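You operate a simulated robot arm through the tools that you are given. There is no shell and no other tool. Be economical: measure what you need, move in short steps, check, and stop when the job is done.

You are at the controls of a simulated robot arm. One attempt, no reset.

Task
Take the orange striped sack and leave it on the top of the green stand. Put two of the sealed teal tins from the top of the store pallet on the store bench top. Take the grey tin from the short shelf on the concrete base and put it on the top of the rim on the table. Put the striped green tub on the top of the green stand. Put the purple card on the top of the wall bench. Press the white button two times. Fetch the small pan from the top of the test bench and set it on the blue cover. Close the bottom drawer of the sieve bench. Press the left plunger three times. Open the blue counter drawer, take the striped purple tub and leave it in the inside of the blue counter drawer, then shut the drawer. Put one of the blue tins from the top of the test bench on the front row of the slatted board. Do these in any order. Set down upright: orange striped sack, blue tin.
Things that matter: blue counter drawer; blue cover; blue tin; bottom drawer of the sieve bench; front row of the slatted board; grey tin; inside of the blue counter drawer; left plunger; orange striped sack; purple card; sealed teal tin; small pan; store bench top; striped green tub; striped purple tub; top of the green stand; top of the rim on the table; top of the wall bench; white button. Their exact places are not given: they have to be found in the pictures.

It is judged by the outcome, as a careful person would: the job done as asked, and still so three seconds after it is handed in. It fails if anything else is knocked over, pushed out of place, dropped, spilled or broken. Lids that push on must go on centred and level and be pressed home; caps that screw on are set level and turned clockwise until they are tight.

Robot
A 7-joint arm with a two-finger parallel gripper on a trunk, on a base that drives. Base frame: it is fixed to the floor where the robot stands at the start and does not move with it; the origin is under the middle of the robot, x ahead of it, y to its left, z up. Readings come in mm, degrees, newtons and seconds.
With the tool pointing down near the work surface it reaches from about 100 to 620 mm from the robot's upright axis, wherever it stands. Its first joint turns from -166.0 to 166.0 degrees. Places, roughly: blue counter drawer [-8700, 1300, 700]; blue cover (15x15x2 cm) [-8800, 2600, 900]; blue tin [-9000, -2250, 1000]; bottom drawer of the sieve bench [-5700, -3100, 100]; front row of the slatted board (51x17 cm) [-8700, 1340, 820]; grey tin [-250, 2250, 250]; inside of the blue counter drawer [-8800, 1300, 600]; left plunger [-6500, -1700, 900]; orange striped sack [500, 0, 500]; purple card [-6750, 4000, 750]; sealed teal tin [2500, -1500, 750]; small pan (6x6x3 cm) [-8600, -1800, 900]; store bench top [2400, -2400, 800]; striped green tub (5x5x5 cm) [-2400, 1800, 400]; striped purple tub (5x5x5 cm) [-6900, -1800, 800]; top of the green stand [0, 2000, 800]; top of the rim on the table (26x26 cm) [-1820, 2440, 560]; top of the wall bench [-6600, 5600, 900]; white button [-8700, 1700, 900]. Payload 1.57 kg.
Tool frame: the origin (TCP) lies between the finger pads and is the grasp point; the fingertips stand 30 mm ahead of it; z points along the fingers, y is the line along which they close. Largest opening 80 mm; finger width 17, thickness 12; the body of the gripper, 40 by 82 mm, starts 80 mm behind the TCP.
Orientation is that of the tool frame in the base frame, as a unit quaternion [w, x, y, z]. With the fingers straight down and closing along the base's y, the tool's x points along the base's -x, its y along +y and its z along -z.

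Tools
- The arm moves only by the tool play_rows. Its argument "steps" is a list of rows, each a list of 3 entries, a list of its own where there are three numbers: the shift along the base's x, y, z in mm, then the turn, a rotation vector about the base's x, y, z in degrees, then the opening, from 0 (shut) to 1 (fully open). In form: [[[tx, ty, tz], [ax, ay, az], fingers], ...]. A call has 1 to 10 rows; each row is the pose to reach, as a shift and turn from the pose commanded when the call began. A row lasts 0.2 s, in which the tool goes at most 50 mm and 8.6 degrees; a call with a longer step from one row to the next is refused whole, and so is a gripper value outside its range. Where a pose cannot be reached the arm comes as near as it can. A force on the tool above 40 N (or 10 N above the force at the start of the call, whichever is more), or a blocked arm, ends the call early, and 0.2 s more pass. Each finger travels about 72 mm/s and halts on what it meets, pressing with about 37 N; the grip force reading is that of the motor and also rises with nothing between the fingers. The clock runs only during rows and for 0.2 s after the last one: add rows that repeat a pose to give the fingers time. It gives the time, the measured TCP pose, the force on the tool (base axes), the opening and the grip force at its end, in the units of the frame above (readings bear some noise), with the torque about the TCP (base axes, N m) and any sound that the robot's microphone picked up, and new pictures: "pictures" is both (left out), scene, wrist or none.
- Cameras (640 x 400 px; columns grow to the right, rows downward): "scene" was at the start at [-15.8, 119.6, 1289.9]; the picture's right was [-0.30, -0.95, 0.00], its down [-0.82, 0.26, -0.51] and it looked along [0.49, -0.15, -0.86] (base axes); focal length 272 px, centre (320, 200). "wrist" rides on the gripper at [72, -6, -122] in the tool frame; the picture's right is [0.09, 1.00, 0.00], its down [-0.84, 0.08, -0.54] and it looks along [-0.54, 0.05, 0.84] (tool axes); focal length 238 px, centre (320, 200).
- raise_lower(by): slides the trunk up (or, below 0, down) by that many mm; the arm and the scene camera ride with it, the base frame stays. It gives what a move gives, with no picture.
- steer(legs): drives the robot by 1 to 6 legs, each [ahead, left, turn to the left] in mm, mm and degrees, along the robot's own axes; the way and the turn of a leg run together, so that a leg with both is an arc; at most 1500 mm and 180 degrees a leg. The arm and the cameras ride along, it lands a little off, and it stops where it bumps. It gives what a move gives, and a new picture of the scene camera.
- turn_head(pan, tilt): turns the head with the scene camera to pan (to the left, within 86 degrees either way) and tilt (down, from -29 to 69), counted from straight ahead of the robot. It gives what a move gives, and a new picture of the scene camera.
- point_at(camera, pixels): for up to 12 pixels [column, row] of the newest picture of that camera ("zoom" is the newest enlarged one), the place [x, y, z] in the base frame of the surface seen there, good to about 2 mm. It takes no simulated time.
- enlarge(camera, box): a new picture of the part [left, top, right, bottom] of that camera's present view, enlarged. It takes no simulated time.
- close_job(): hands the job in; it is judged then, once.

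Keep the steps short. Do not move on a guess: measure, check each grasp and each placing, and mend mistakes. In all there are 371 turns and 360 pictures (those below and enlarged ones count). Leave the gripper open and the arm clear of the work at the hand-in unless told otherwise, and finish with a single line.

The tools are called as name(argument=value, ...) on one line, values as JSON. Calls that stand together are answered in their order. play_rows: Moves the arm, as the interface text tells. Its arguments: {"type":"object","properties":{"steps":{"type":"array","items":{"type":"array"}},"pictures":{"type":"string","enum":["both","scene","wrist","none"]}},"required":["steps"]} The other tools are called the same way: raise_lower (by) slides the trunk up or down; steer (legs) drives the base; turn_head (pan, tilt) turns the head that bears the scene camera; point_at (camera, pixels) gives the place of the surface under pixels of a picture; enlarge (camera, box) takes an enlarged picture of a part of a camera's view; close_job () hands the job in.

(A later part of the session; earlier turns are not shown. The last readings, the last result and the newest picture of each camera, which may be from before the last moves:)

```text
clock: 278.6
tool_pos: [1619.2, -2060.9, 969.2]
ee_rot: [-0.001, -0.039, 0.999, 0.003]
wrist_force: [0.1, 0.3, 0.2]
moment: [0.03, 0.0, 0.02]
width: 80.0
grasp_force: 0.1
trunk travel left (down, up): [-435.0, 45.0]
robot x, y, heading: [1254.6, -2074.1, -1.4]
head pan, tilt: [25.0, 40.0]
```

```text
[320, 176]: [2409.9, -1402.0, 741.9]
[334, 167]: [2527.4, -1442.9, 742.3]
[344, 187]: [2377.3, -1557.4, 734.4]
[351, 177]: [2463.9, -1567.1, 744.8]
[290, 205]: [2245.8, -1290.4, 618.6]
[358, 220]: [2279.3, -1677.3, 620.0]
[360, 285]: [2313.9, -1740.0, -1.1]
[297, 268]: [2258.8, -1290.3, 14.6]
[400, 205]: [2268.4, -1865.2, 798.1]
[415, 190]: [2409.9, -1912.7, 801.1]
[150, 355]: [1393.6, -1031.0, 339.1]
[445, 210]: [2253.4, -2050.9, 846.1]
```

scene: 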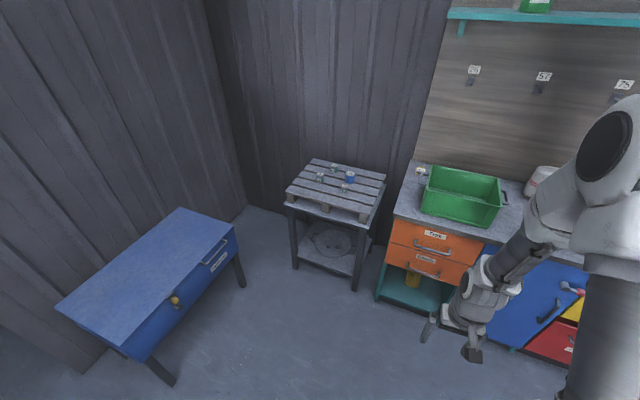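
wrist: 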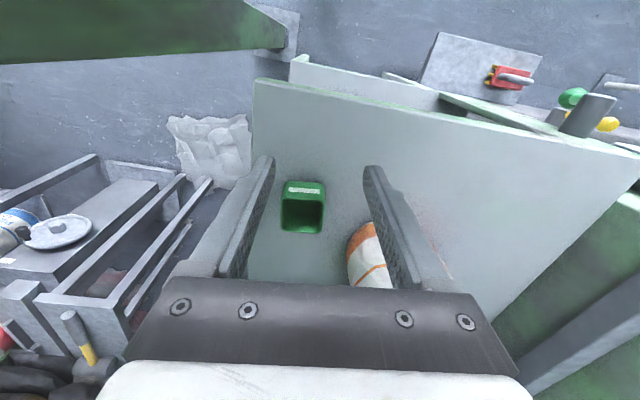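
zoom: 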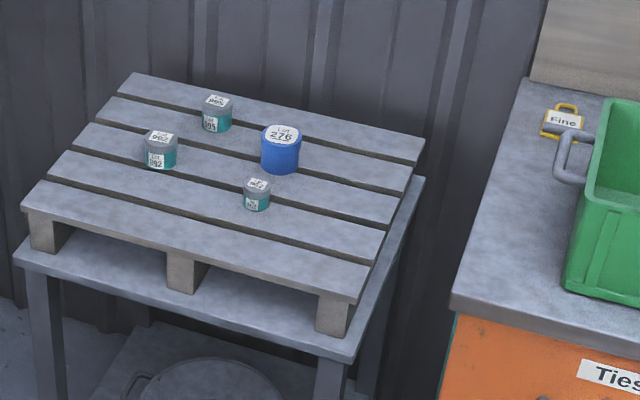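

Three lidded teal tins: (2410,-1402), (2527,-1443), (2377,-1557). From about (1850,-1640) I can reach pallet and bench both. I drive there.

turn_head(pan=0, tilt=50)

steer(legs=[[350, 434, 1.4], [240, 0, 0]])

play_rows(steps=[[[0, 0, 0], [0, 0, 0], 1]], pictures="wrist")

```text
clock: 279.4
tool_pos: [1618.2, -2058.8, 969.0]
ee_rot: [-0.001, -0.04, 0.999, 0.003]
wrist_force: [-0.4, -0.2, 0.1]
moment: [-0.01, 0.01, -0.03]
width: 80.0
grasp_force: 0.1
trunk travel left (down, up): [-435.0, 45.0]
robot x, y, heading: [1253.9, -2075.8, -1.7]
head pan, tilt: [0.0, 50.0]
```

scene: 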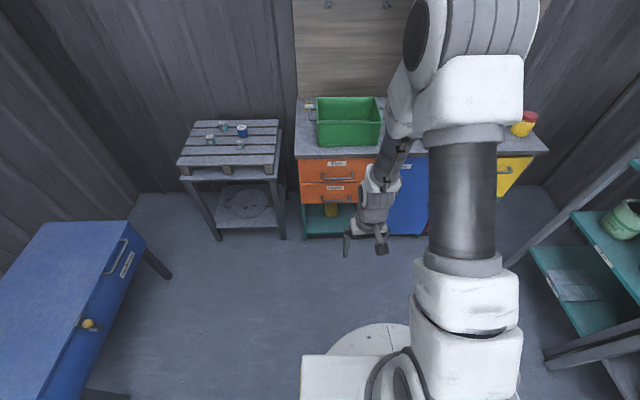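

```text
clock: 285.0
tool_pos: [2212.9, -1616.0, 968.5]
ee_rot: [-0.001, -0.055, 0.998, 0.003]
wrist_force: [-0.3, 0.2, 0.2]
moment: [0.0, -0.01, -0.01]
width: 79.8
grasp_force: 0.1
trunk travel left (down, up): [-435.0, 45.0]
robot x, y, heading: [1846.6, -1643.9, 0.1]
head pan, tilt: [0.0, 50.0]
```

scene: 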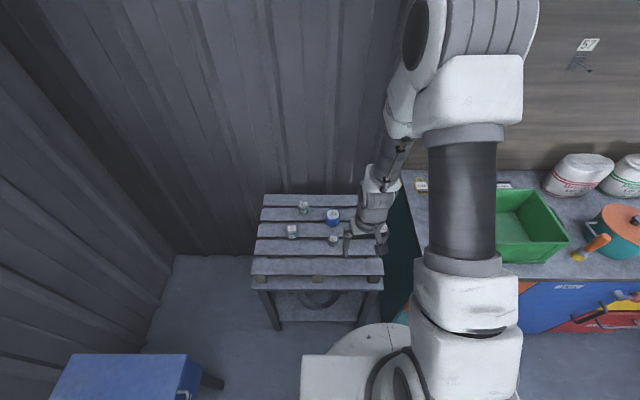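

```text
clock: 285.4
tool_pos: [2212.4, -1615.7, 969.1]
ee_rot: [-0.002, -0.055, 0.998, 0.003]
wrist_force: [-0.1, 0.4, -0.1]
moment: [0.0, 0.0, -0.01]
width: 80.0
grasp_force: 0.0
trunk travel left (down, up): [-435.0, 45.0]
robot x, y, heading: [1849.3, -1640.6, 0.3]
head pan, tilt: [0.0, 50.0]
```

wrist: 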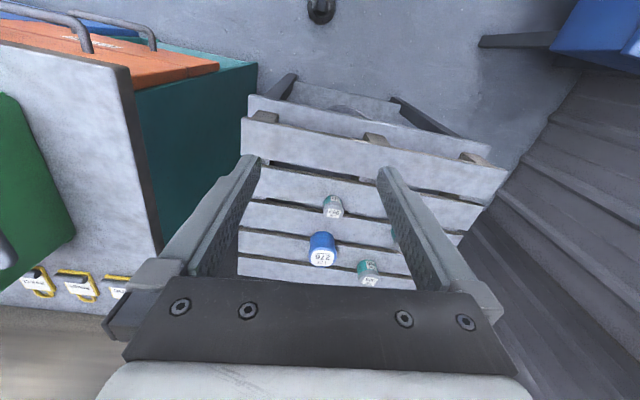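

enlarge(camera="wrist", box=[300, 180, 430, 290])

point_at(camera="wrist", pixels=[[333, 210], [325, 205], [341, 205], [323, 257], [322, 240], [369, 279], [369, 265], [334, 199]])

enlarge(camera="scene", box=[240, 180, 400, 290])

```text
3.64 times, centred on (365, 235) of wrist
```

zoom: 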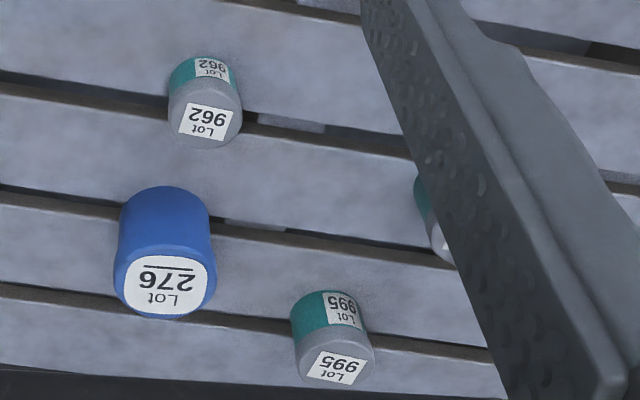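

```text
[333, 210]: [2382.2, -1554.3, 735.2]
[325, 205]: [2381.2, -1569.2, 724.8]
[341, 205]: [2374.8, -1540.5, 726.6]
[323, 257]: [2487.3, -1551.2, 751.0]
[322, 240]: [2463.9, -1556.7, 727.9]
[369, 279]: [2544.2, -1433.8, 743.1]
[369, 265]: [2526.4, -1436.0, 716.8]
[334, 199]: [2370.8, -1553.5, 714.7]
```

```text
3.64 times, centred on (320, 235) of scene
```

zoom: 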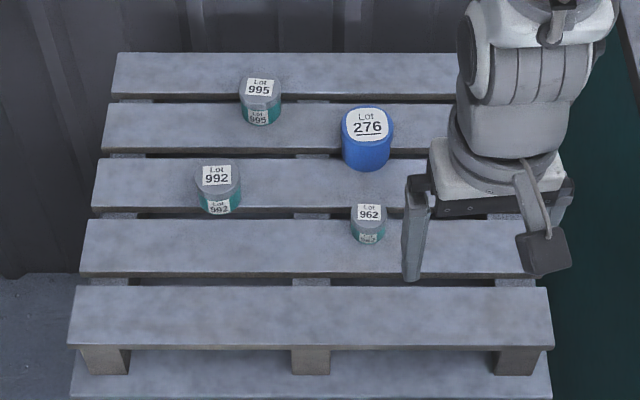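

I choose lots 992 and 995, the equal-sized sealed pair. I shift left 140 and forward 35, and lower the trunk.

steer(legs=[[35, 140, 0]])

raise_lower(by=-110)

play_rows(steps=[[[30, 10, 0], [0, -8, 0], 1], [[60, 25, 0], [0, -16, 0], 1], [[90, 40, 0], [0, -24, 0], 1], [[120, 55, 0], [0, -25, 0], 1]])

```text
clock: 287.1
tool_pos: [2249.2, -1475.7, 968.5]
ee_rot: [-0.001, -0.054, 0.999, 0.004]
wrist_force: [0.3, -1.1, 0.8]
moment: [-0.01, 0.01, -0.01]
width: 80.1
grasp_force: 0.0
trunk travel left (down, up): [-435.0, 45.0]
robot x, y, heading: [1881.6, -1503.0, 0.1]
head pan, tilt: [0.0, 50.0]
```

scene: 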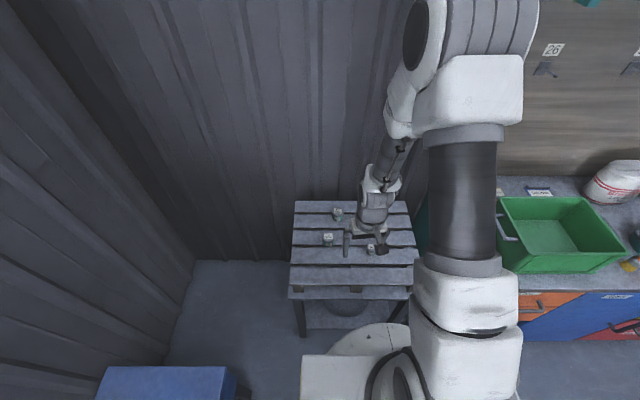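

```text
clock: 288.5
tool_pos: [2248.2, -1474.5, 859.6]
ee_rot: [-0.001, -0.054, 0.999, 0.003]
wrist_force: [-0.1, 0.3, 0.1]
moment: [-0.01, -0.01, 0.03]
width: 79.9
grasp_force: 0.2
trunk travel left (down, up): [-325.0, 155.0]
robot x, y, heading: [1884.2, -1503.3, -0.1]
head pan, tilt: [0.0, 50.0]
```

```text
clock: 289.5
tool_pos: [2368.4, -1421.7, 856.1]
ee_rot: [0.217, -0.052, 0.975, -0.008]
wrist_force: [0.3, 0.1, 0.5]
moment: [0.0, -0.04, 0.01]
width: 79.7
grasp_force: 0.0
trunk travel left (down, up): [-325.0, 155.0]
robot x, y, heading: [1880.6, -1499.4, -0.1]
head pan, tilt: [0.0, 50.0]
```

scene: 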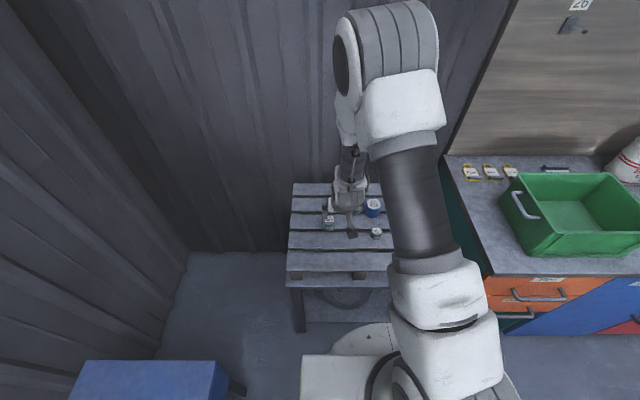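
wrist: 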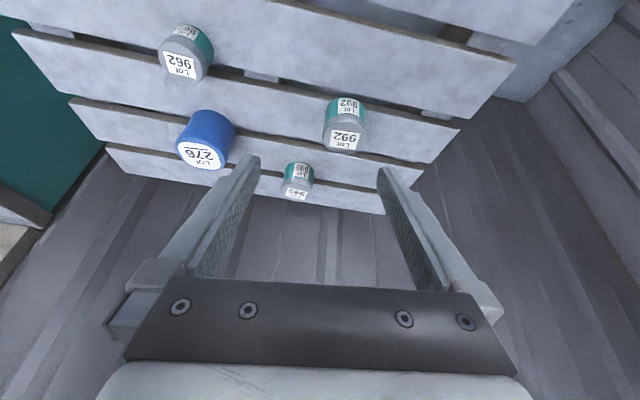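

point_at(camera="wrist", pixels=[[345, 137], [345, 127], [346, 150], [327, 137], [365, 137], [332, 108], [363, 110], [296, 190], [284, 178], [312, 178], [297, 197]])

enlarge(camera="wrist", box=[270, 80, 400, 210])

```text
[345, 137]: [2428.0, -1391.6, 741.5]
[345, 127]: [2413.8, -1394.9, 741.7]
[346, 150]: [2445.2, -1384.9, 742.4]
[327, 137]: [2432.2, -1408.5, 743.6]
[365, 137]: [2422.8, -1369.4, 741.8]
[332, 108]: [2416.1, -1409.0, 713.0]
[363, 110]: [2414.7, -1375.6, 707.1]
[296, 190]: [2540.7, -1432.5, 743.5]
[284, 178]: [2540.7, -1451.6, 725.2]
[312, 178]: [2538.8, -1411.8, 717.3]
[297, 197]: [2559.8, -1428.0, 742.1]
```

```text
3.08 times, centred on (335, 145) of wrist
```

zoom: 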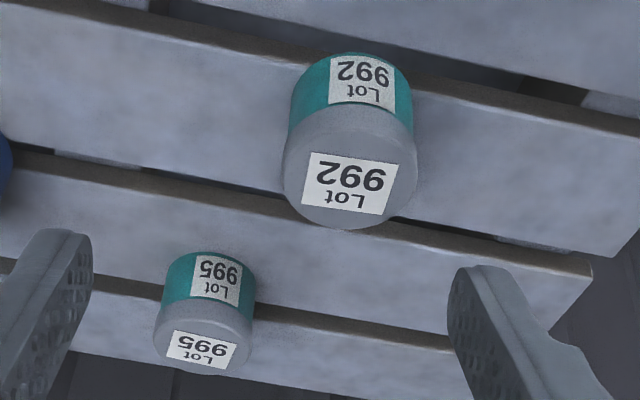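

Centres: 992 (2427,-1390), 995 (2540,-1431), top 742. I approach 992 along the tool axis and grip.

play_rows(steps=[[[15, 32, -36], [0, 0, 0], 1], [[32, 32, -72], [0, 0, 0], 1], [[52, 32, -116], [0, 0, 0], 1], [[52, 32, -118], [0, 0, 0], 0.6], [[52, 32, -118], [0, 0, 0], 0.2], [[52, 32, -118], [0, 0, 0], 0.2], [[52, 32, -118], [0, 0, 0], 0.2]], pictures="wrist")

```text
refused: row 1 steps farther than a row can; nothing moved
```

play_rows(steps=[[[10, 32, -20], [0, 0, 0], 1], [[25, 32, -58], [0, 0, 0], 1], [[40, 32, -95], [0, 0, 0], 1], [[52, 32, -118], [0, 0, 0], 1], [[52, 32, -118], [0, 0, 0], 0.6], [[52, 32, -118], [0, 0, 0], 0.2], [[52, 32, -118], [0, 0, 0], 0.2], [[52, 32, -118], [0, 0, 0], 0.2]], pictures="wrist")

```text
clock: 291.3
tool_pos: [2419.7, -1388.7, 740.3]
ee_rot: [0.215, -0.054, 0.975, -0.008]
wrist_force: [-0.3, 0.2, 0.7]
moment: [-0.04, -0.03, -0.04]
width: 46.5
grasp_force: 37.5
trunk travel left (down, up): [-325.0, 155.0]
robot x, y, heading: [1882.5, -1501.2, 0.4]
head pan, tilt: [0.0, 50.0]
```

wrist: 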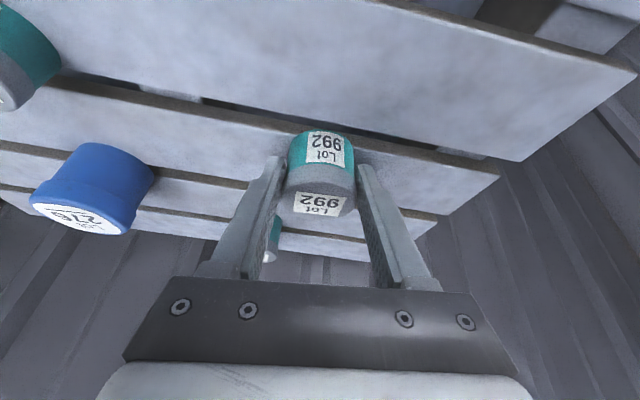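

Gripped. I lift, back a little and shift right toward the store bench.

play_rows(steps=[[[0, 0, 20], [0, 0, 0], 0.2], [[0, 0, 60], [0, 0, 0], 0.2], [[-20, 0, 100], [0, 0, 0], 0.2]], pictures="none")

raise_lower(by=110)

steer(legs=[[-70, 0, 0], [0, -330, 0]])

play_rows(steps=[[[0, 0, 0], [0, 0, 0], 0.2]], pictures="wrist")

```text
clock: 292.1
tool_pos: [2395.9, -1387.9, 843.3]
ee_rot: [0.215, -0.054, 0.975, -0.008]
wrist_force: [-0.2, -0.2, -0.7]
moment: [0.01, 0.01, 0.01]
width: 46.6
grasp_force: 36.4
trunk travel left (down, up): [-325.0, 155.0]
robot x, y, heading: [1881.2, -1506.0, 0.3]
head pan, tilt: [0.0, 50.0]
```

```text
clock: 293.5
tool_pos: [2397.4, -1387.1, 953.3]
ee_rot: [0.215, -0.054, 0.975, -0.008]
wrist_force: [0.2, 0.5, -0.9]
moment: [-0.03, 0.01, 0.03]
width: 46.8
grasp_force: 37.5
trunk travel left (down, up): [-435.0, 45.0]
robot x, y, heading: [1879.0, -1502.3, 0.1]
head pan, tilt: [0.0, 50.0]
```

```text
clock: 297.4
tool_pos: [2329.7, -1728.1, 954.2]
ee_rot: [0.216, -0.057, 0.975, -0.007]
wrist_force: [-0.5, 0.4, -1.6]
moment: [-0.01, 0.01, -0.01]
width: 46.1
grasp_force: 35.7
trunk travel left (down, up): [-435.0, 45.0]
robot x, y, heading: [1812.4, -1848.6, 0.5]
head pan, tilt: [0.0, 50.0]
```

scene: 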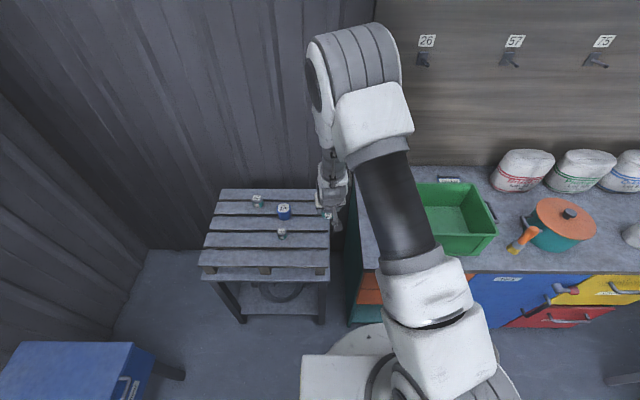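

```text
clock: 297.8
tool_pos: [2329.7, -1728.2, 952.4]
ee_rot: [0.216, -0.058, 0.975, -0.007]
wrist_force: [-0.4, -0.1, -1.5]
moment: [0.04, 0.04, 0.0]
width: 46.6
grasp_force: 36.6
trunk travel left (down, up): [-435.0, 45.0]
robot x, y, heading: [1817.6, -1844.9, 0.4]
head pan, tilt: [0.0, 50.0]
```

wrist: 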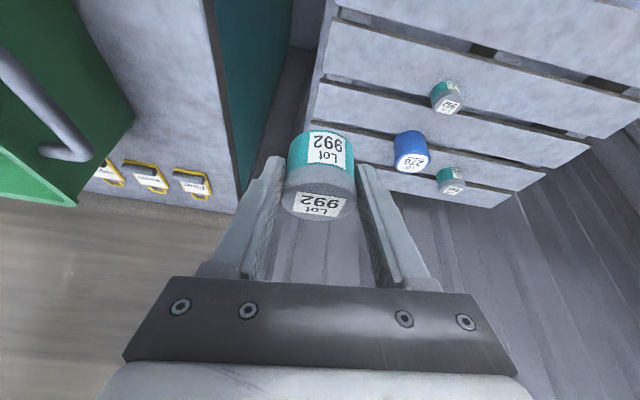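

point_at(camera="wrist", pixels=[[180, 90], [222, 130], [205, 20], [130, 110], [110, 40], [75, 5], [160, 150], [190, 185], [60, 155], [140, 40]])

```text
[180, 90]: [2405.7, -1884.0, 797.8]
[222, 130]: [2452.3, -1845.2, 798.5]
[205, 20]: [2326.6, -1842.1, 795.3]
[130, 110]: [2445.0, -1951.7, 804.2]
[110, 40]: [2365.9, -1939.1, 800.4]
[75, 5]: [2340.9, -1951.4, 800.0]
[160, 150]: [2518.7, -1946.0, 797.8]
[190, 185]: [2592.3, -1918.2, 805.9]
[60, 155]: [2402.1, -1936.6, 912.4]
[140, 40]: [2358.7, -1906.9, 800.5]
```

I'll place it at about (2410,-1876) on the bench's free left strip.

play_rows(steps=[[[20, -40, 0], [0, 0, 0], 0.2], [[40, -80, 0], [0, 0, 0], 0.2], [[60, -120, 0], [0, 0, 0], 0.2], [[76, -148, -10], [0, 0, 0], 0.2], [[76, -148, -55], [0, 0, 0], 0.2], [[76, -148, -95], [0, 0, 0], 0.2], [[76, -148, -107], [0, 0, 0], 0.2], [[76, -148, -111], [0, 0, 0], 0.2]])

```text
clock: 299.6
tool_pos: [2404.8, -1874.9, 841.2]
ee_rot: [0.214, -0.058, 0.975, -0.007]
wrist_force: [-1.2, 0.7, -2.0]
moment: [-0.04, -0.04, 0.0]
width: 46.0
grasp_force: 36.5
trunk travel left (down, up): [-435.0, 45.0]
robot x, y, heading: [1811.9, -1846.5, 0.6]
head pan, tilt: [0.0, 50.0]
```

scene: 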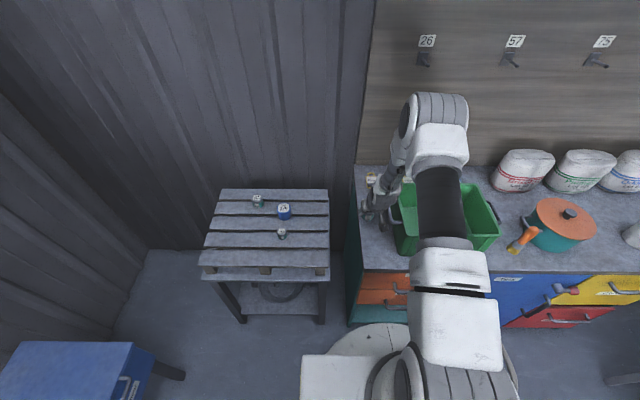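
wrist: 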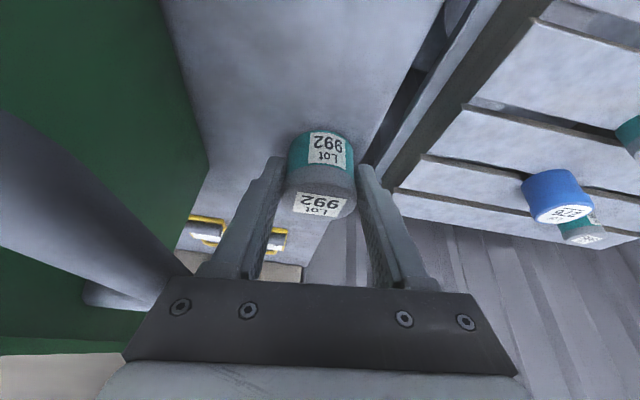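

play_rows(steps=[[[0, 0, -2], [0, 0, 0], 0.2], [[0, 0, -4], [0, 0, 0], 0.2], [[0, 0, -4], [0, 0, 0], 0.2]], pictures="none")

```text
clock: 300.4
tool_pos: [2404.6, -1876.4, 839.9]
ee_rot: [0.216, -0.058, 0.975, -0.009]
wrist_force: [0.5, 1.6, 0.4]
moment: [-0.1, 0.03, -0.04]
width: 46.3
grasp_force: 37.0
trunk travel left (down, up): [-435.0, 45.0]
robot x, y, heading: [1816.5, -1847.6, 0.5]
head pan, tilt: [0.0, 50.0]
```

Contact. I open and back off along the tool axis.

play_rows(steps=[[[0, 0, 0], [0, 0, 0], 0.65], [[0, 0, 0], [0, 0, 0], 0.72], [[0, 0, 0], [0, 0, 0], 0.72], [[-12, 0, 30], [0, 0, 0], 0.72], [[-30, 0, 72], [0, 0, 0], 0.72], [[-45, 20, 105], [0, 0, 0], 0.72], [[-45, 55, 110], [0, 0, 0], 1], [[-45, 95, 110], [0, 0, 0], 1]])

```text
clock: 302.2
tool_pos: [2362.3, -1780.6, 952.2]
ee_rot: [0.215, -0.058, 0.975, -0.007]
wrist_force: [0.0, 0.1, 0.3]
moment: [0.0, -0.03, 0.03]
width: 80.2
grasp_force: 0.2
trunk travel left (down, up): [-435.0, 45.0]
robot x, y, heading: [1816.7, -1847.6, 0.7]
head pan, tilt: [0.0, 50.0]
```

scene: 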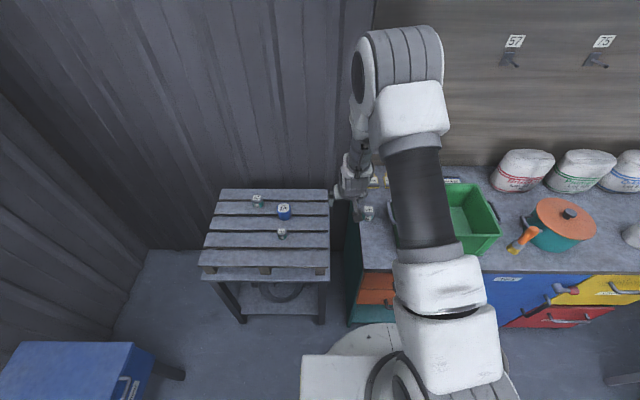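
wrist: 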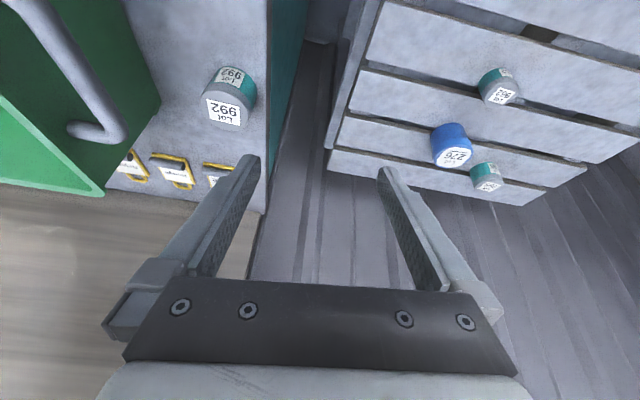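

992 is placed. Now 995: drive left 360, forward 85, and lower.

steer(legs=[[0, 355, -0.7], [75, 0, 0]])

raise_lower(by=-110)

play_rows(steps=[[[0, 0, 0], [0, 0, 0], 1]], pictures="wrist")

```text
clock: 306.2
tool_pos: [2438.7, -1438.8, 951.6]
ee_rot: [0.215, -0.049, 0.975, -0.01]
wrist_force: [0.1, -0.3, -1.4]
moment: [-0.01, 0.02, -0.02]
width: 79.8
grasp_force: 0.1
trunk travel left (down, up): [-435.0, 45.0]
robot x, y, heading: [1889.6, -1496.7, -0.6]
head pan, tilt: [0.0, 50.0]
```

scene: 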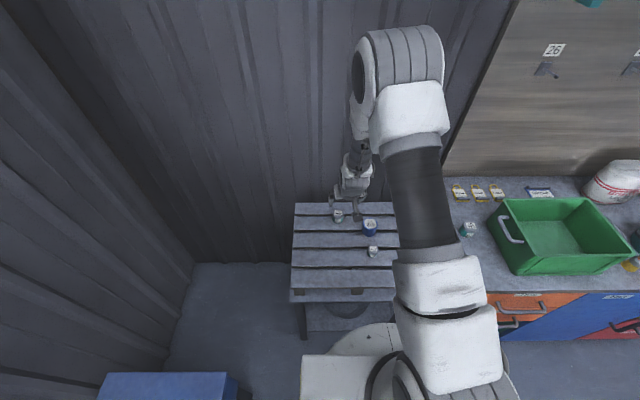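

```text
clock: 307.6
tool_pos: [2439.3, -1438.9, 842.7]
ee_rot: [0.215, -0.049, 0.975, -0.01]
wrist_force: [0.0, -1.0, 0.1]
moment: [0.0, 0.03, 0.0]
width: 79.7
grasp_force: 0.1
trunk travel left (down, up): [-325.0, 155.0]
robot x, y, heading: [1884.2, -1493.8, -0.6]
head pan, tilt: [0.0, 50.0]
```

```text
clock: 308.0
tool_pos: [2438.7, -1438.5, 842.0]
ee_rot: [0.215, -0.049, 0.975, -0.01]
wrist_force: [0.2, -0.5, 0.6]
moment: [-0.03, -0.03, 0.0]
width: 80.0
grasp_force: 0.1
trunk travel left (down, up): [-325.0, 155.0]
robot x, y, heading: [1891.2, -1494.2, -0.4]
head pan, tilt: [0.0, 50.0]
```

wrist: 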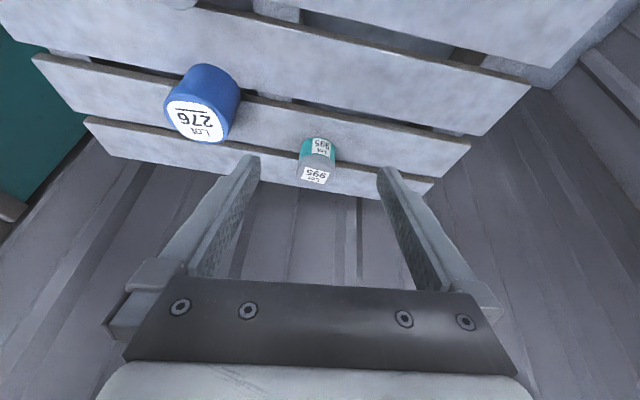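

point_at(camera="wrist", pixels=[[316, 176], [317, 165], [299, 165], [334, 168], [316, 184], [236, 100], [230, 130]])

```text
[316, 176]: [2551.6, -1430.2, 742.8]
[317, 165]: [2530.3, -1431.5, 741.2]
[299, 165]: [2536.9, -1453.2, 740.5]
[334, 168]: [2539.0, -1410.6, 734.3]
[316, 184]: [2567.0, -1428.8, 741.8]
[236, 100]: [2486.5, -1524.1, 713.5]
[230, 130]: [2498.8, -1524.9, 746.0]
```

play_rows(steps=[[[45, 7, -12], [0, 0, 0], 1], [[66, 7, -28], [0, 0, 0], 1], [[84, 7, -65], [0, 0, 0], 1], [[102, 7, -103], [0, 0, 0], 1], [[102, 7, -103], [0, 0, 0], 0.6], [[102, 7, -103], [0, 0, 0], 0.2], [[102, 7, -103], [0, 0, 0], 0.2], [[102, 7, -103], [0, 0, 0], 0.2]], pictures="wrist")

```text
clock: 309.8
tool_pos: [2540.9, -1431.9, 739.6]
ee_rot: [0.216, -0.049, 0.975, -0.01]
wrist_force: [0.4, 0.8, 1.6]
moment: [0.05, -0.07, -0.01]
width: 45.5
grasp_force: 36.4
trunk travel left (down, up): [-325.0, 155.0]
robot x, y, heading: [1889.5, -1494.4, -0.6]
head pan, tilt: [0.0, 50.0]
```

wrist: 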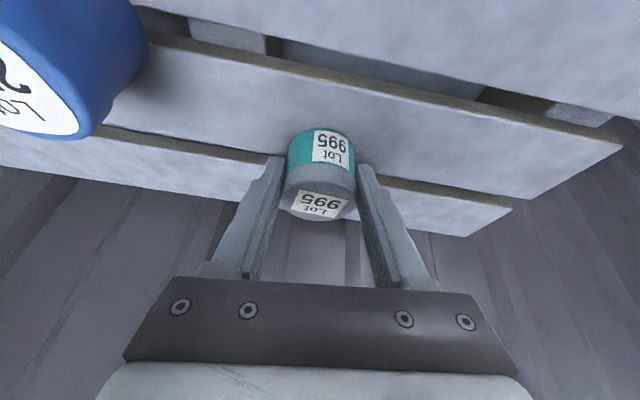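

Gripped. Lift, retract, and carry it to the bench.

play_rows(steps=[[[0, 0, 25], [0, 0, 0], 0.2], [[-10, 0, 70], [0, 0, 0], 0.2], [[-50, 0, 95], [0, 0, 0], 0.2], [[-98, 0, 105], [0, 0, 0], 0.2], [[-145, 0, 105], [0, 0, 0], 0.2]], pictures="none")

raise_lower(by=110)

steer(legs=[[-75, 0, 0.6], [0, -340, 0]])

```text
clock: 311.0
tool_pos: [2397.4, -1433.0, 846.2]
ee_rot: [0.216, -0.049, 0.975, -0.01]
wrist_force: [0.3, -0.2, -0.3]
moment: [-0.01, 0.04, 0.0]
width: 45.6
grasp_force: 37.3
trunk travel left (down, up): [-325.0, 155.0]
robot x, y, heading: [1890.8, -1496.4, -0.3]
head pan, tilt: [0.0, 50.0]
```

```text
clock: 312.4
tool_pos: [2397.8, -1433.2, 955.3]
ee_rot: [0.216, -0.049, 0.975, -0.01]
wrist_force: [-0.6, 0.1, -0.6]
moment: [0.01, 0.03, 0.01]
width: 45.4
grasp_force: 37.1
trunk travel left (down, up): [-435.0, 45.0]
robot x, y, heading: [1892.1, -1492.1, -0.5]
head pan, tilt: [0.0, 50.0]
```

```text
clock: 316.3
tool_pos: [2322.5, -1767.0, 956.0]
ee_rot: [0.215, -0.053, 0.975, -0.009]
wrist_force: [0.6, -0.2, -1.3]
moment: [0.0, 0.02, 0.02]
width: 45.5
grasp_force: 37.5
trunk travel left (down, up): [-435.0, 45.0]
robot x, y, heading: [1814.9, -1830.9, -0.2]
head pan, tilt: [0.0, 50.0]
```

scene: 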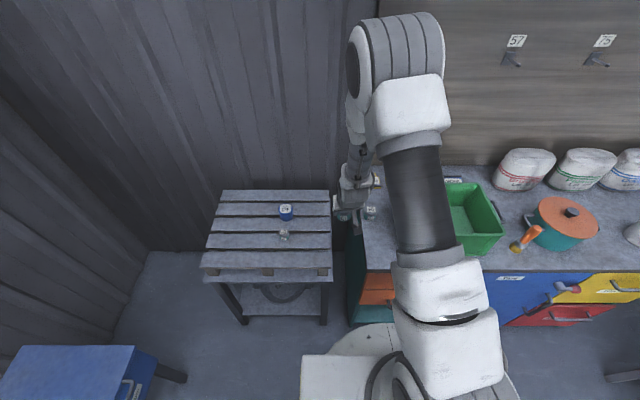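

play_rows(steps=[[[0, -40, 0], [0, 0, 0], 0.2], [[0, -80, 0], [0, 0, 0], 0.2], [[0, -109, -20], [0, 0, 0], 0.2], [[0, -109, -65], [0, 0, 0], 0.2], [[0, -109, -100], [0, 0, 0], 0.2], [[0, -109, -112], [0, 0, 0], 0.2], [[0, -109, -117], [0, 0, 0], 0.2], [[0, -109, -117], [0, 0, 0], 0.2]], pictures="wrist")

```text
clock: 318.1
tool_pos: [2325.5, -1874.5, 837.5]
ee_rot: [0.216, -0.053, 0.975, -0.009]
wrist_force: [-1.1, 0.3, 7.6]
moment: [0.24, 0.0, 0.04]
width: 45.5
grasp_force: 36.6
trunk travel left (down, up): [-435.0, 45.0]
robot x, y, heading: [1815.1, -1834.3, 0.1]
head pan, tilt: [0.0, 50.0]
```

wrist: 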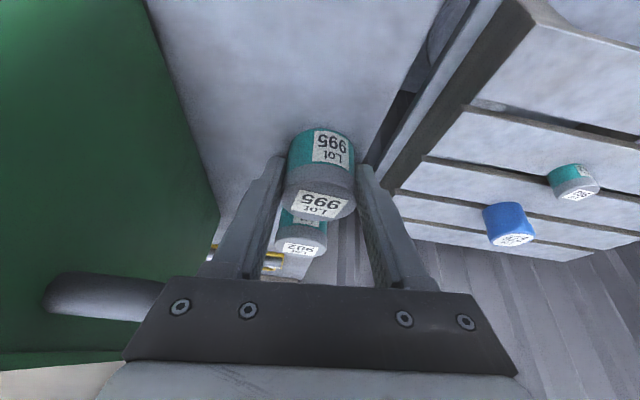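

Contact. I open and retract.

play_rows(steps=[[[0, 0, 1], [0, 0, 0], 0.65], [[0, 0, 1], [0, 0, 0], 0.72], [[0, 0, 1], [0, 0, 0], 0.72], [[-12, 0, 30], [0, 0, 0], 0.72], [[-30, 0, 72], [0, 0, 0], 0.72], [[-45, 20, 105], [0, 0, 0], 0.72], [[-60, 50, 130], [0, 0, 0], 1], [[-80, 70, 140], [0, 0, 0], 1]])

```text
clock: 319.9
tool_pos: [2241.9, -1806.8, 978.1]
ee_rot: [0.216, -0.054, 0.975, -0.008]
wrist_force: [0.6, 0.6, 0.6]
moment: [-0.01, -0.01, 0.0]
width: 79.9
grasp_force: 0.1
trunk travel left (down, up): [-435.0, 45.0]
robot x, y, heading: [1814.3, -1830.5, 0.1]
head pan, tilt: [0.0, 50.0]
```

scene: 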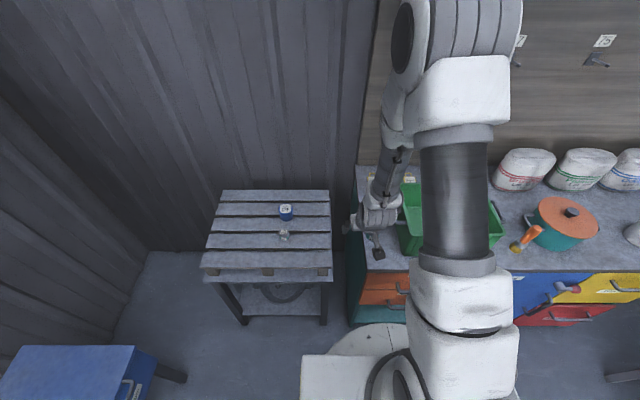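
wrist: 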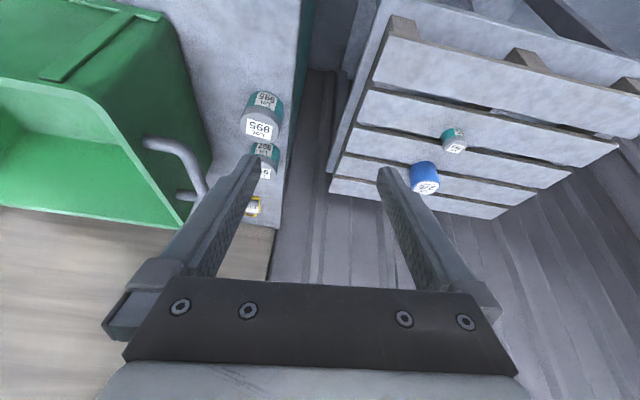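

Both tins stand on the bench. Now the western jobs. I go back out, turn to face west and look.

steer(legs=[[-560, 0, 0], [0, -240, 0], [0, 0, 180], [1000, 0, 0]])

turn_head(pan=20, tilt=25)

turn_head(pan=-20, tilt=25)

```text
clock: 342.3
tool_pos: [-169.3, -1979.3, 977.7]
ee_rot: [-0.019, 0.976, 0.008, -0.215]
wrist_force: [0.0, 0.3, 0.4]
moment: [-0.01, 0.0, 0.0]
width: 79.9
grasp_force: 0.1
trunk travel left (down, up): [-435.0, 45.0]
robot x, y, heading: [257.8, -1994.4, 174.8]
head pan, tilt: [0.0, 50.0]
```

scene: 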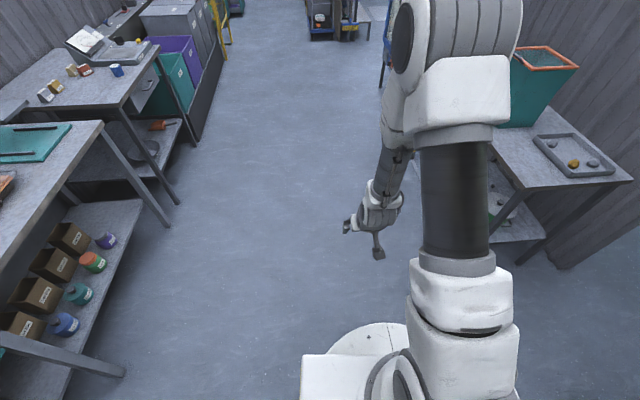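

```text
clock: 343.2
tool_pos: [-168.0, -1979.6, 977.4]
ee_rot: [-0.019, 0.976, 0.007, -0.215]
wrist_force: [0.7, 1.1, 0.3]
moment: [0.02, 0.01, 0.02]
width: 80.1
grasp_force: 0.1
trunk travel left (down, up): [-435.0, 45.0]
robot x, y, heading: [261.1, -1997.2, 174.7]
head pan, tilt: [20.0, 25.0]
```

scene: 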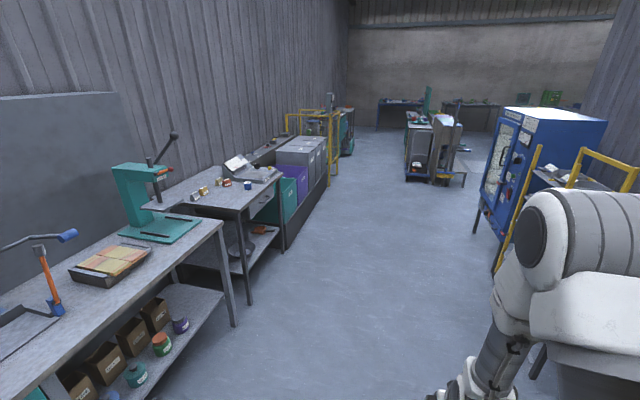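

```text
clock: 344.2
tool_pos: [-168.4, -1978.5, 978.3]
ee_rot: [-0.019, 0.976, 0.008, -0.215]
wrist_force: [0.4, 0.1, -0.5]
moment: [0.01, -0.01, 0.0]
width: 80.1
grasp_force: 0.1
trunk travel left (down, up): [-435.0, 45.0]
robot x, y, heading: [251.8, -1988.5, 174.7]
head pan, tilt: [-20.0, 25.0]
```

scene: 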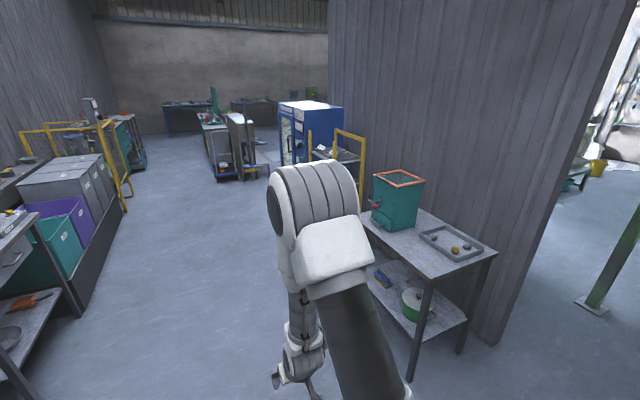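

A straight corridor leads west. I measure obstacles on the floor.

point_at(camera="scene", pixels=[[412, 375], [80, 318], [125, 210], [135, 165], [285, 160], [272, 195], [215, 178], [240, 178], [200, 170], [270, 150], [150, 135], [320, 185]])

```text
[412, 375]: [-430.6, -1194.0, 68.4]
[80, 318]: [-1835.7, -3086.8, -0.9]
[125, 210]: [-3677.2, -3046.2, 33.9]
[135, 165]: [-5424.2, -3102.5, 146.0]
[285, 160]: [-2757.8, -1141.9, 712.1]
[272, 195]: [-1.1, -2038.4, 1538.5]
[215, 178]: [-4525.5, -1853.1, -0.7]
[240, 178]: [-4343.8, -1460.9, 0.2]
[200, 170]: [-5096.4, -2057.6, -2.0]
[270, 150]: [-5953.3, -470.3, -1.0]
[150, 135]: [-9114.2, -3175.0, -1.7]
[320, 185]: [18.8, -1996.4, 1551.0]
```

turn_head(pan=15, tilt=30)

steer(legs=[[500, 250, 5.3], [1500, 100, 0], [1500, 0, 0]])

```text
clock: 345.2
tool_pos: [-168.8, -1978.7, 978.2]
ee_rot: [-0.018, 0.976, 0.008, -0.215]
wrist_force: [0.4, 0.1, 0.4]
moment: [0.02, -0.03, 0.01]
width: 80.1
grasp_force: 0.0
trunk travel left (down, up): [-435.0, 45.0]
robot x, y, heading: [257.2, -1992.7, 174.7]
head pan, tilt: [15.0, 30.0]
```

scene: 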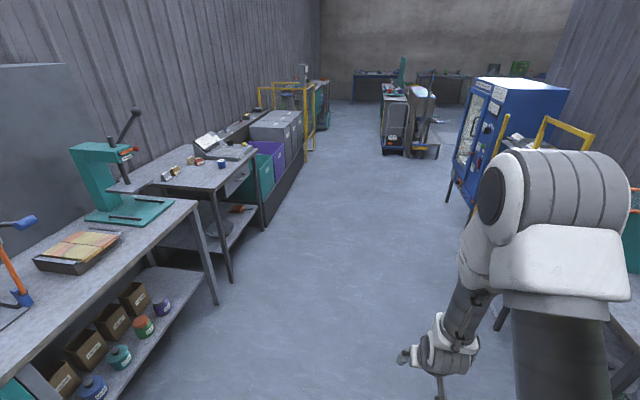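

```text
refused: leg 2 is longer than a leg can be; nothing moved
```

steer(legs=[[500, 250, 5.3], [1490, 100, 0], [1490, 0, 0], [500, 0, 0]])

```text
clock: 371.4
tool_pos: [-4163.9, -2371.6, 979.4]
ee_rot: [-0.01, 0.975, 0.049, -0.216]
wrist_force: [0.2, 0.3, -0.4]
moment: [0.0, -0.01, 0.02]
width: 80.1
grasp_force: 0.0
trunk travel left (down, up): [-435.0, 45.0]
robot x, y, heading: [-3737.5, -2354.9, 179.4]
head pan, tilt: [15.0, 30.0]
```

scene: 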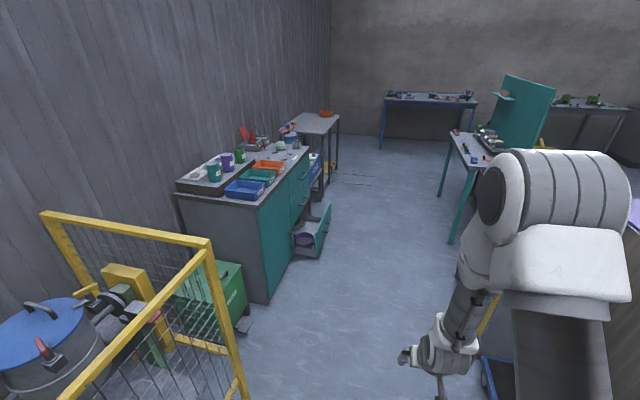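

The sieve bench's bottom drawer stands open at (312,235). I measure it.

enlarge(camera="scene", box=[200, 130, 360, 290])

point_at(camera="scene", pixels=[[322, 230], [328, 210], [318, 250], [295, 250], [285, 235], [265, 295], [300, 205], [310, 238], [330, 240], [240, 345], [480, 385]])

```text
2.50 times, centred on (280, 210) of scene
```

zoom: 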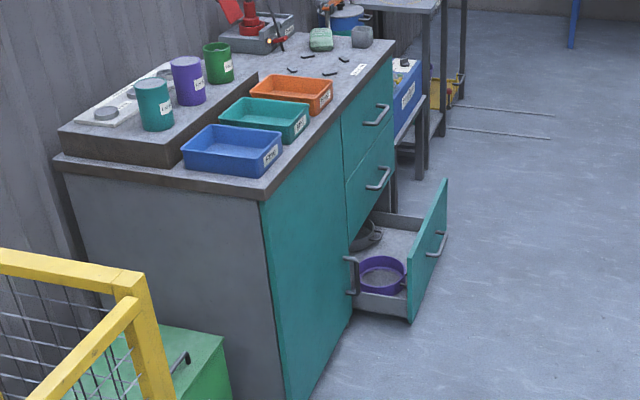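

```text
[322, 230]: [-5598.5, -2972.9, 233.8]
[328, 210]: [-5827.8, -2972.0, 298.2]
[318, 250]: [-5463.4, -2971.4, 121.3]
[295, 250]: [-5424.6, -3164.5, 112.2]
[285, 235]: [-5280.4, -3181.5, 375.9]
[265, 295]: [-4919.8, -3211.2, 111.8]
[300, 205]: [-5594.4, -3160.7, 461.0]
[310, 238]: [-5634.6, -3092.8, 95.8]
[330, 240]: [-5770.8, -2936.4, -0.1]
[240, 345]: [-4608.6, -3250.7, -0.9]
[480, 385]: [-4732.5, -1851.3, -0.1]
```

point_at(camera="scene", pixels=[[205, 245], [240, 395], [45, 215], [495, 330], [490, 295]])

steer(legs=[[300, 130, 0.6], [1490, 0, 0], [100, 0, 0]])

```text
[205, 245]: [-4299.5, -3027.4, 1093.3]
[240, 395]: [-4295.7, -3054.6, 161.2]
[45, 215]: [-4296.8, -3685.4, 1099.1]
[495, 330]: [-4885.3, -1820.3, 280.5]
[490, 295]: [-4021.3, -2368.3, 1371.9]
```

```text
clock: 384.4
tool_pos: [-6062.9, -2525.1, 978.7]
ee_rot: [-0.006, 0.975, 0.061, -0.216]
wrist_force: [-0.8, -0.2, 0.3]
moment: [0.0, 0.02, -0.01]
width: 79.9
grasp_force: 0.0
trunk travel left (down, up): [-435.0, 45.0]
robot x, y, heading: [-5637.2, -2494.2, -179.1]
head pan, tilt: [15.0, 30.0]
```

scene: 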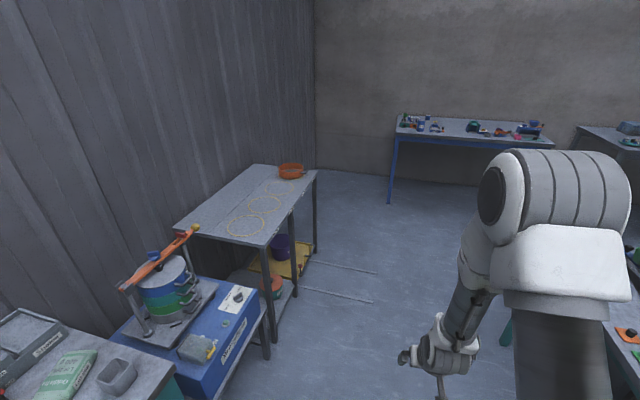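

I turn to face the drawer, back up, and lower.

turn_head(pan=20, tilt=55)

steer(legs=[[0, 0, 89.1], [-110, 0, 0]])

raise_lower(by=-400)

play_rows(steps=[[[0, 0, -40], [-8, 0, 0], 0], [[0, 0, -80], [-16, 0, 0], 0], [[0, 0, -120], [-20, 0, 0], 0], [[0, 0, -165], [-20, 0, 0], 0], [[0, 0, -210], [-20, 0, 0], 0], [[0, 0, -255], [-20, 0, 0], 0], [[0, 0, -290], [-20, 0, 0], 0]])

```text
clock: 385.3
tool_pos: [-6062.6, -2524.5, 977.5]
ee_rot: [-0.006, 0.975, 0.061, -0.216]
wrist_force: [-1.1, 0.3, 0.3]
moment: [-0.01, -0.02, -0.01]
width: 80.2
grasp_force: 0.0
trunk travel left (down, up): [-435.0, 45.0]
robot x, y, heading: [-5636.7, -2493.7, -178.8]
head pan, tilt: [20.0, 55.0]
```

scene: 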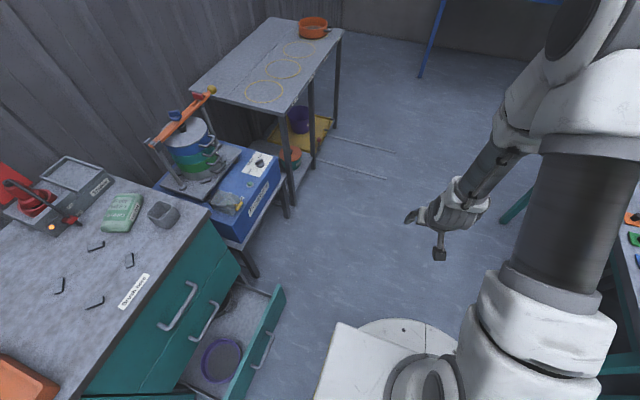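

```text
clock: 391.7
tool_pos: [-5619.6, -2805.7, 977.6]
ee_rot: [0.145, 0.658, 0.721, -0.16]
wrist_force: [-0.8, 0.1, 0.6]
moment: [-0.02, -0.02, -0.01]
width: 80.0
grasp_force: 0.0
trunk travel left (down, up): [-435.0, 45.0]
robot x, y, heading: [-5637.0, -2380.7, -91.1]
head pan, tilt: [20.0, 55.0]
```

scene: 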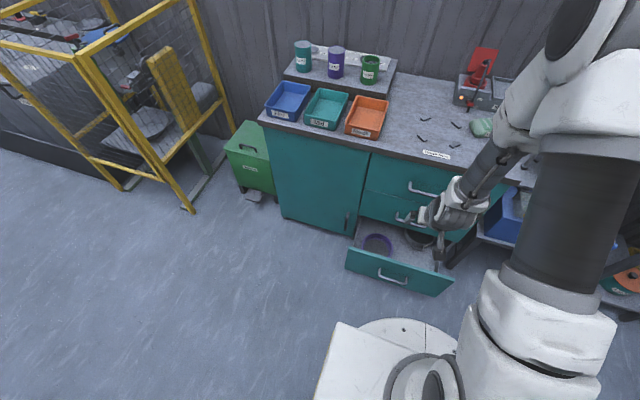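

```text
clock: 395.5
tool_pos: [-5619.6, -2805.7, 578.3]
ee_rot: [0.145, 0.659, 0.721, -0.16]
wrist_force: [-0.5, 0.8, 0.1]
moment: [-0.02, -0.02, -0.02]
width: 80.4
grasp_force: 0.0
trunk travel left (down, up): [-35.0, 445.0]
robot x, y, heading: [-5635.6, -2378.4, -91.1]
head pan, tilt: [20.0, 55.0]
```

```text
clock: 397.1
tool_pos: [-5617.3, -2802.8, 316.8]
ee_rot: [0.257, 0.623, 0.683, -0.282]
wrist_force: [-0.3, 4.4, 47.6]
moment: [6.59, 0.23, -0.05]
width: 0.3
grasp_force: 21.2
trunk travel left (down, up): [-35.0, 445.0]
robot x, y, heading: [-5632.8, -2381.0, -91.1]
head pan, tilt: [20.0, 55.0]
stopped in row 7: the force on the tool passed its limit at 150 N (the readings are from after the stop); the commanded pose is now the measured one
```

scene: 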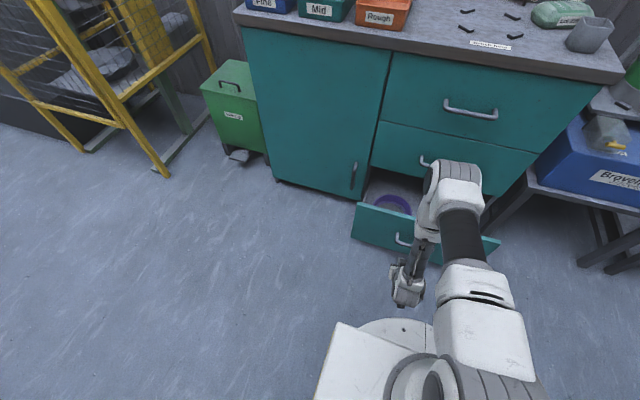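
wrist: 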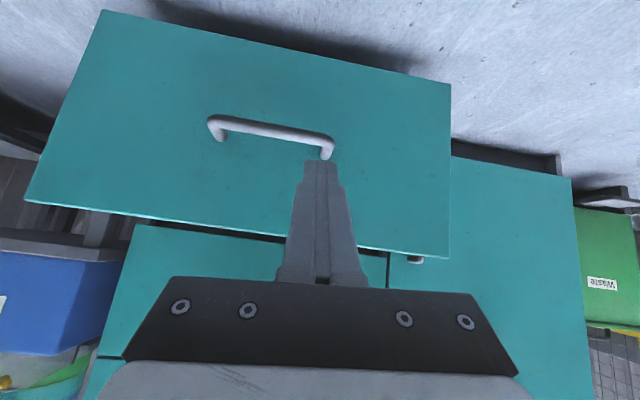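

The gripper's rear touched the robot's own base while lowering. I lift a little and advance toward the drawer front.

play_rows(steps=[[[0, -10, 12], [0, 0, 0], 0], [[0, -40, 10], [0, 0, 0], 0], [[0, -75, -5], [0, 0, 0], 0], [[0, -100, -25], [0, 0, 0], 0]])

point_at(camera="wrist", pixels=[[270, 60], [320, 100], [200, 150], [420, 80], [240, 200], [400, 200]])

```text
clock: 398.1
tool_pos: [-5616.9, -2903.8, 290.8]
ee_rot: [0.257, 0.623, 0.682, -0.282]
wrist_force: [0.4, -0.7, 0.1]
moment: [-0.01, -0.02, -0.01]
width: 0.1
grasp_force: 21.4
trunk travel left (down, up): [-35.0, 445.0]
robot x, y, heading: [-5635.5, -2381.6, -91.1]
head pan, tilt: [20.0, 55.0]
```

scene: 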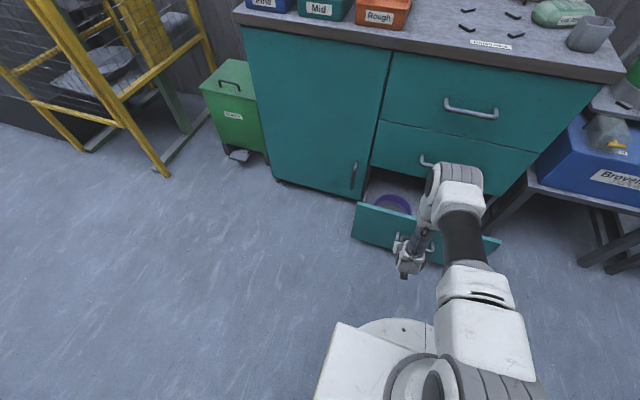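
wrist: 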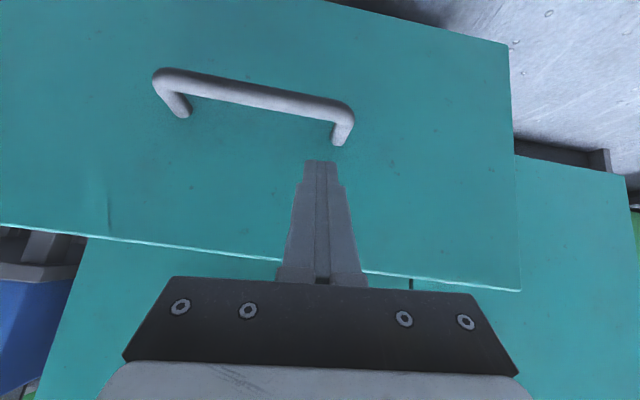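

```text
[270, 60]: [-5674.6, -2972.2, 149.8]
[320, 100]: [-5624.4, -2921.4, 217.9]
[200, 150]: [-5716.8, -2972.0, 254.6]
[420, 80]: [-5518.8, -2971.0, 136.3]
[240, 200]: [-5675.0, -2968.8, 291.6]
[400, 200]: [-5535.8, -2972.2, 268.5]
```

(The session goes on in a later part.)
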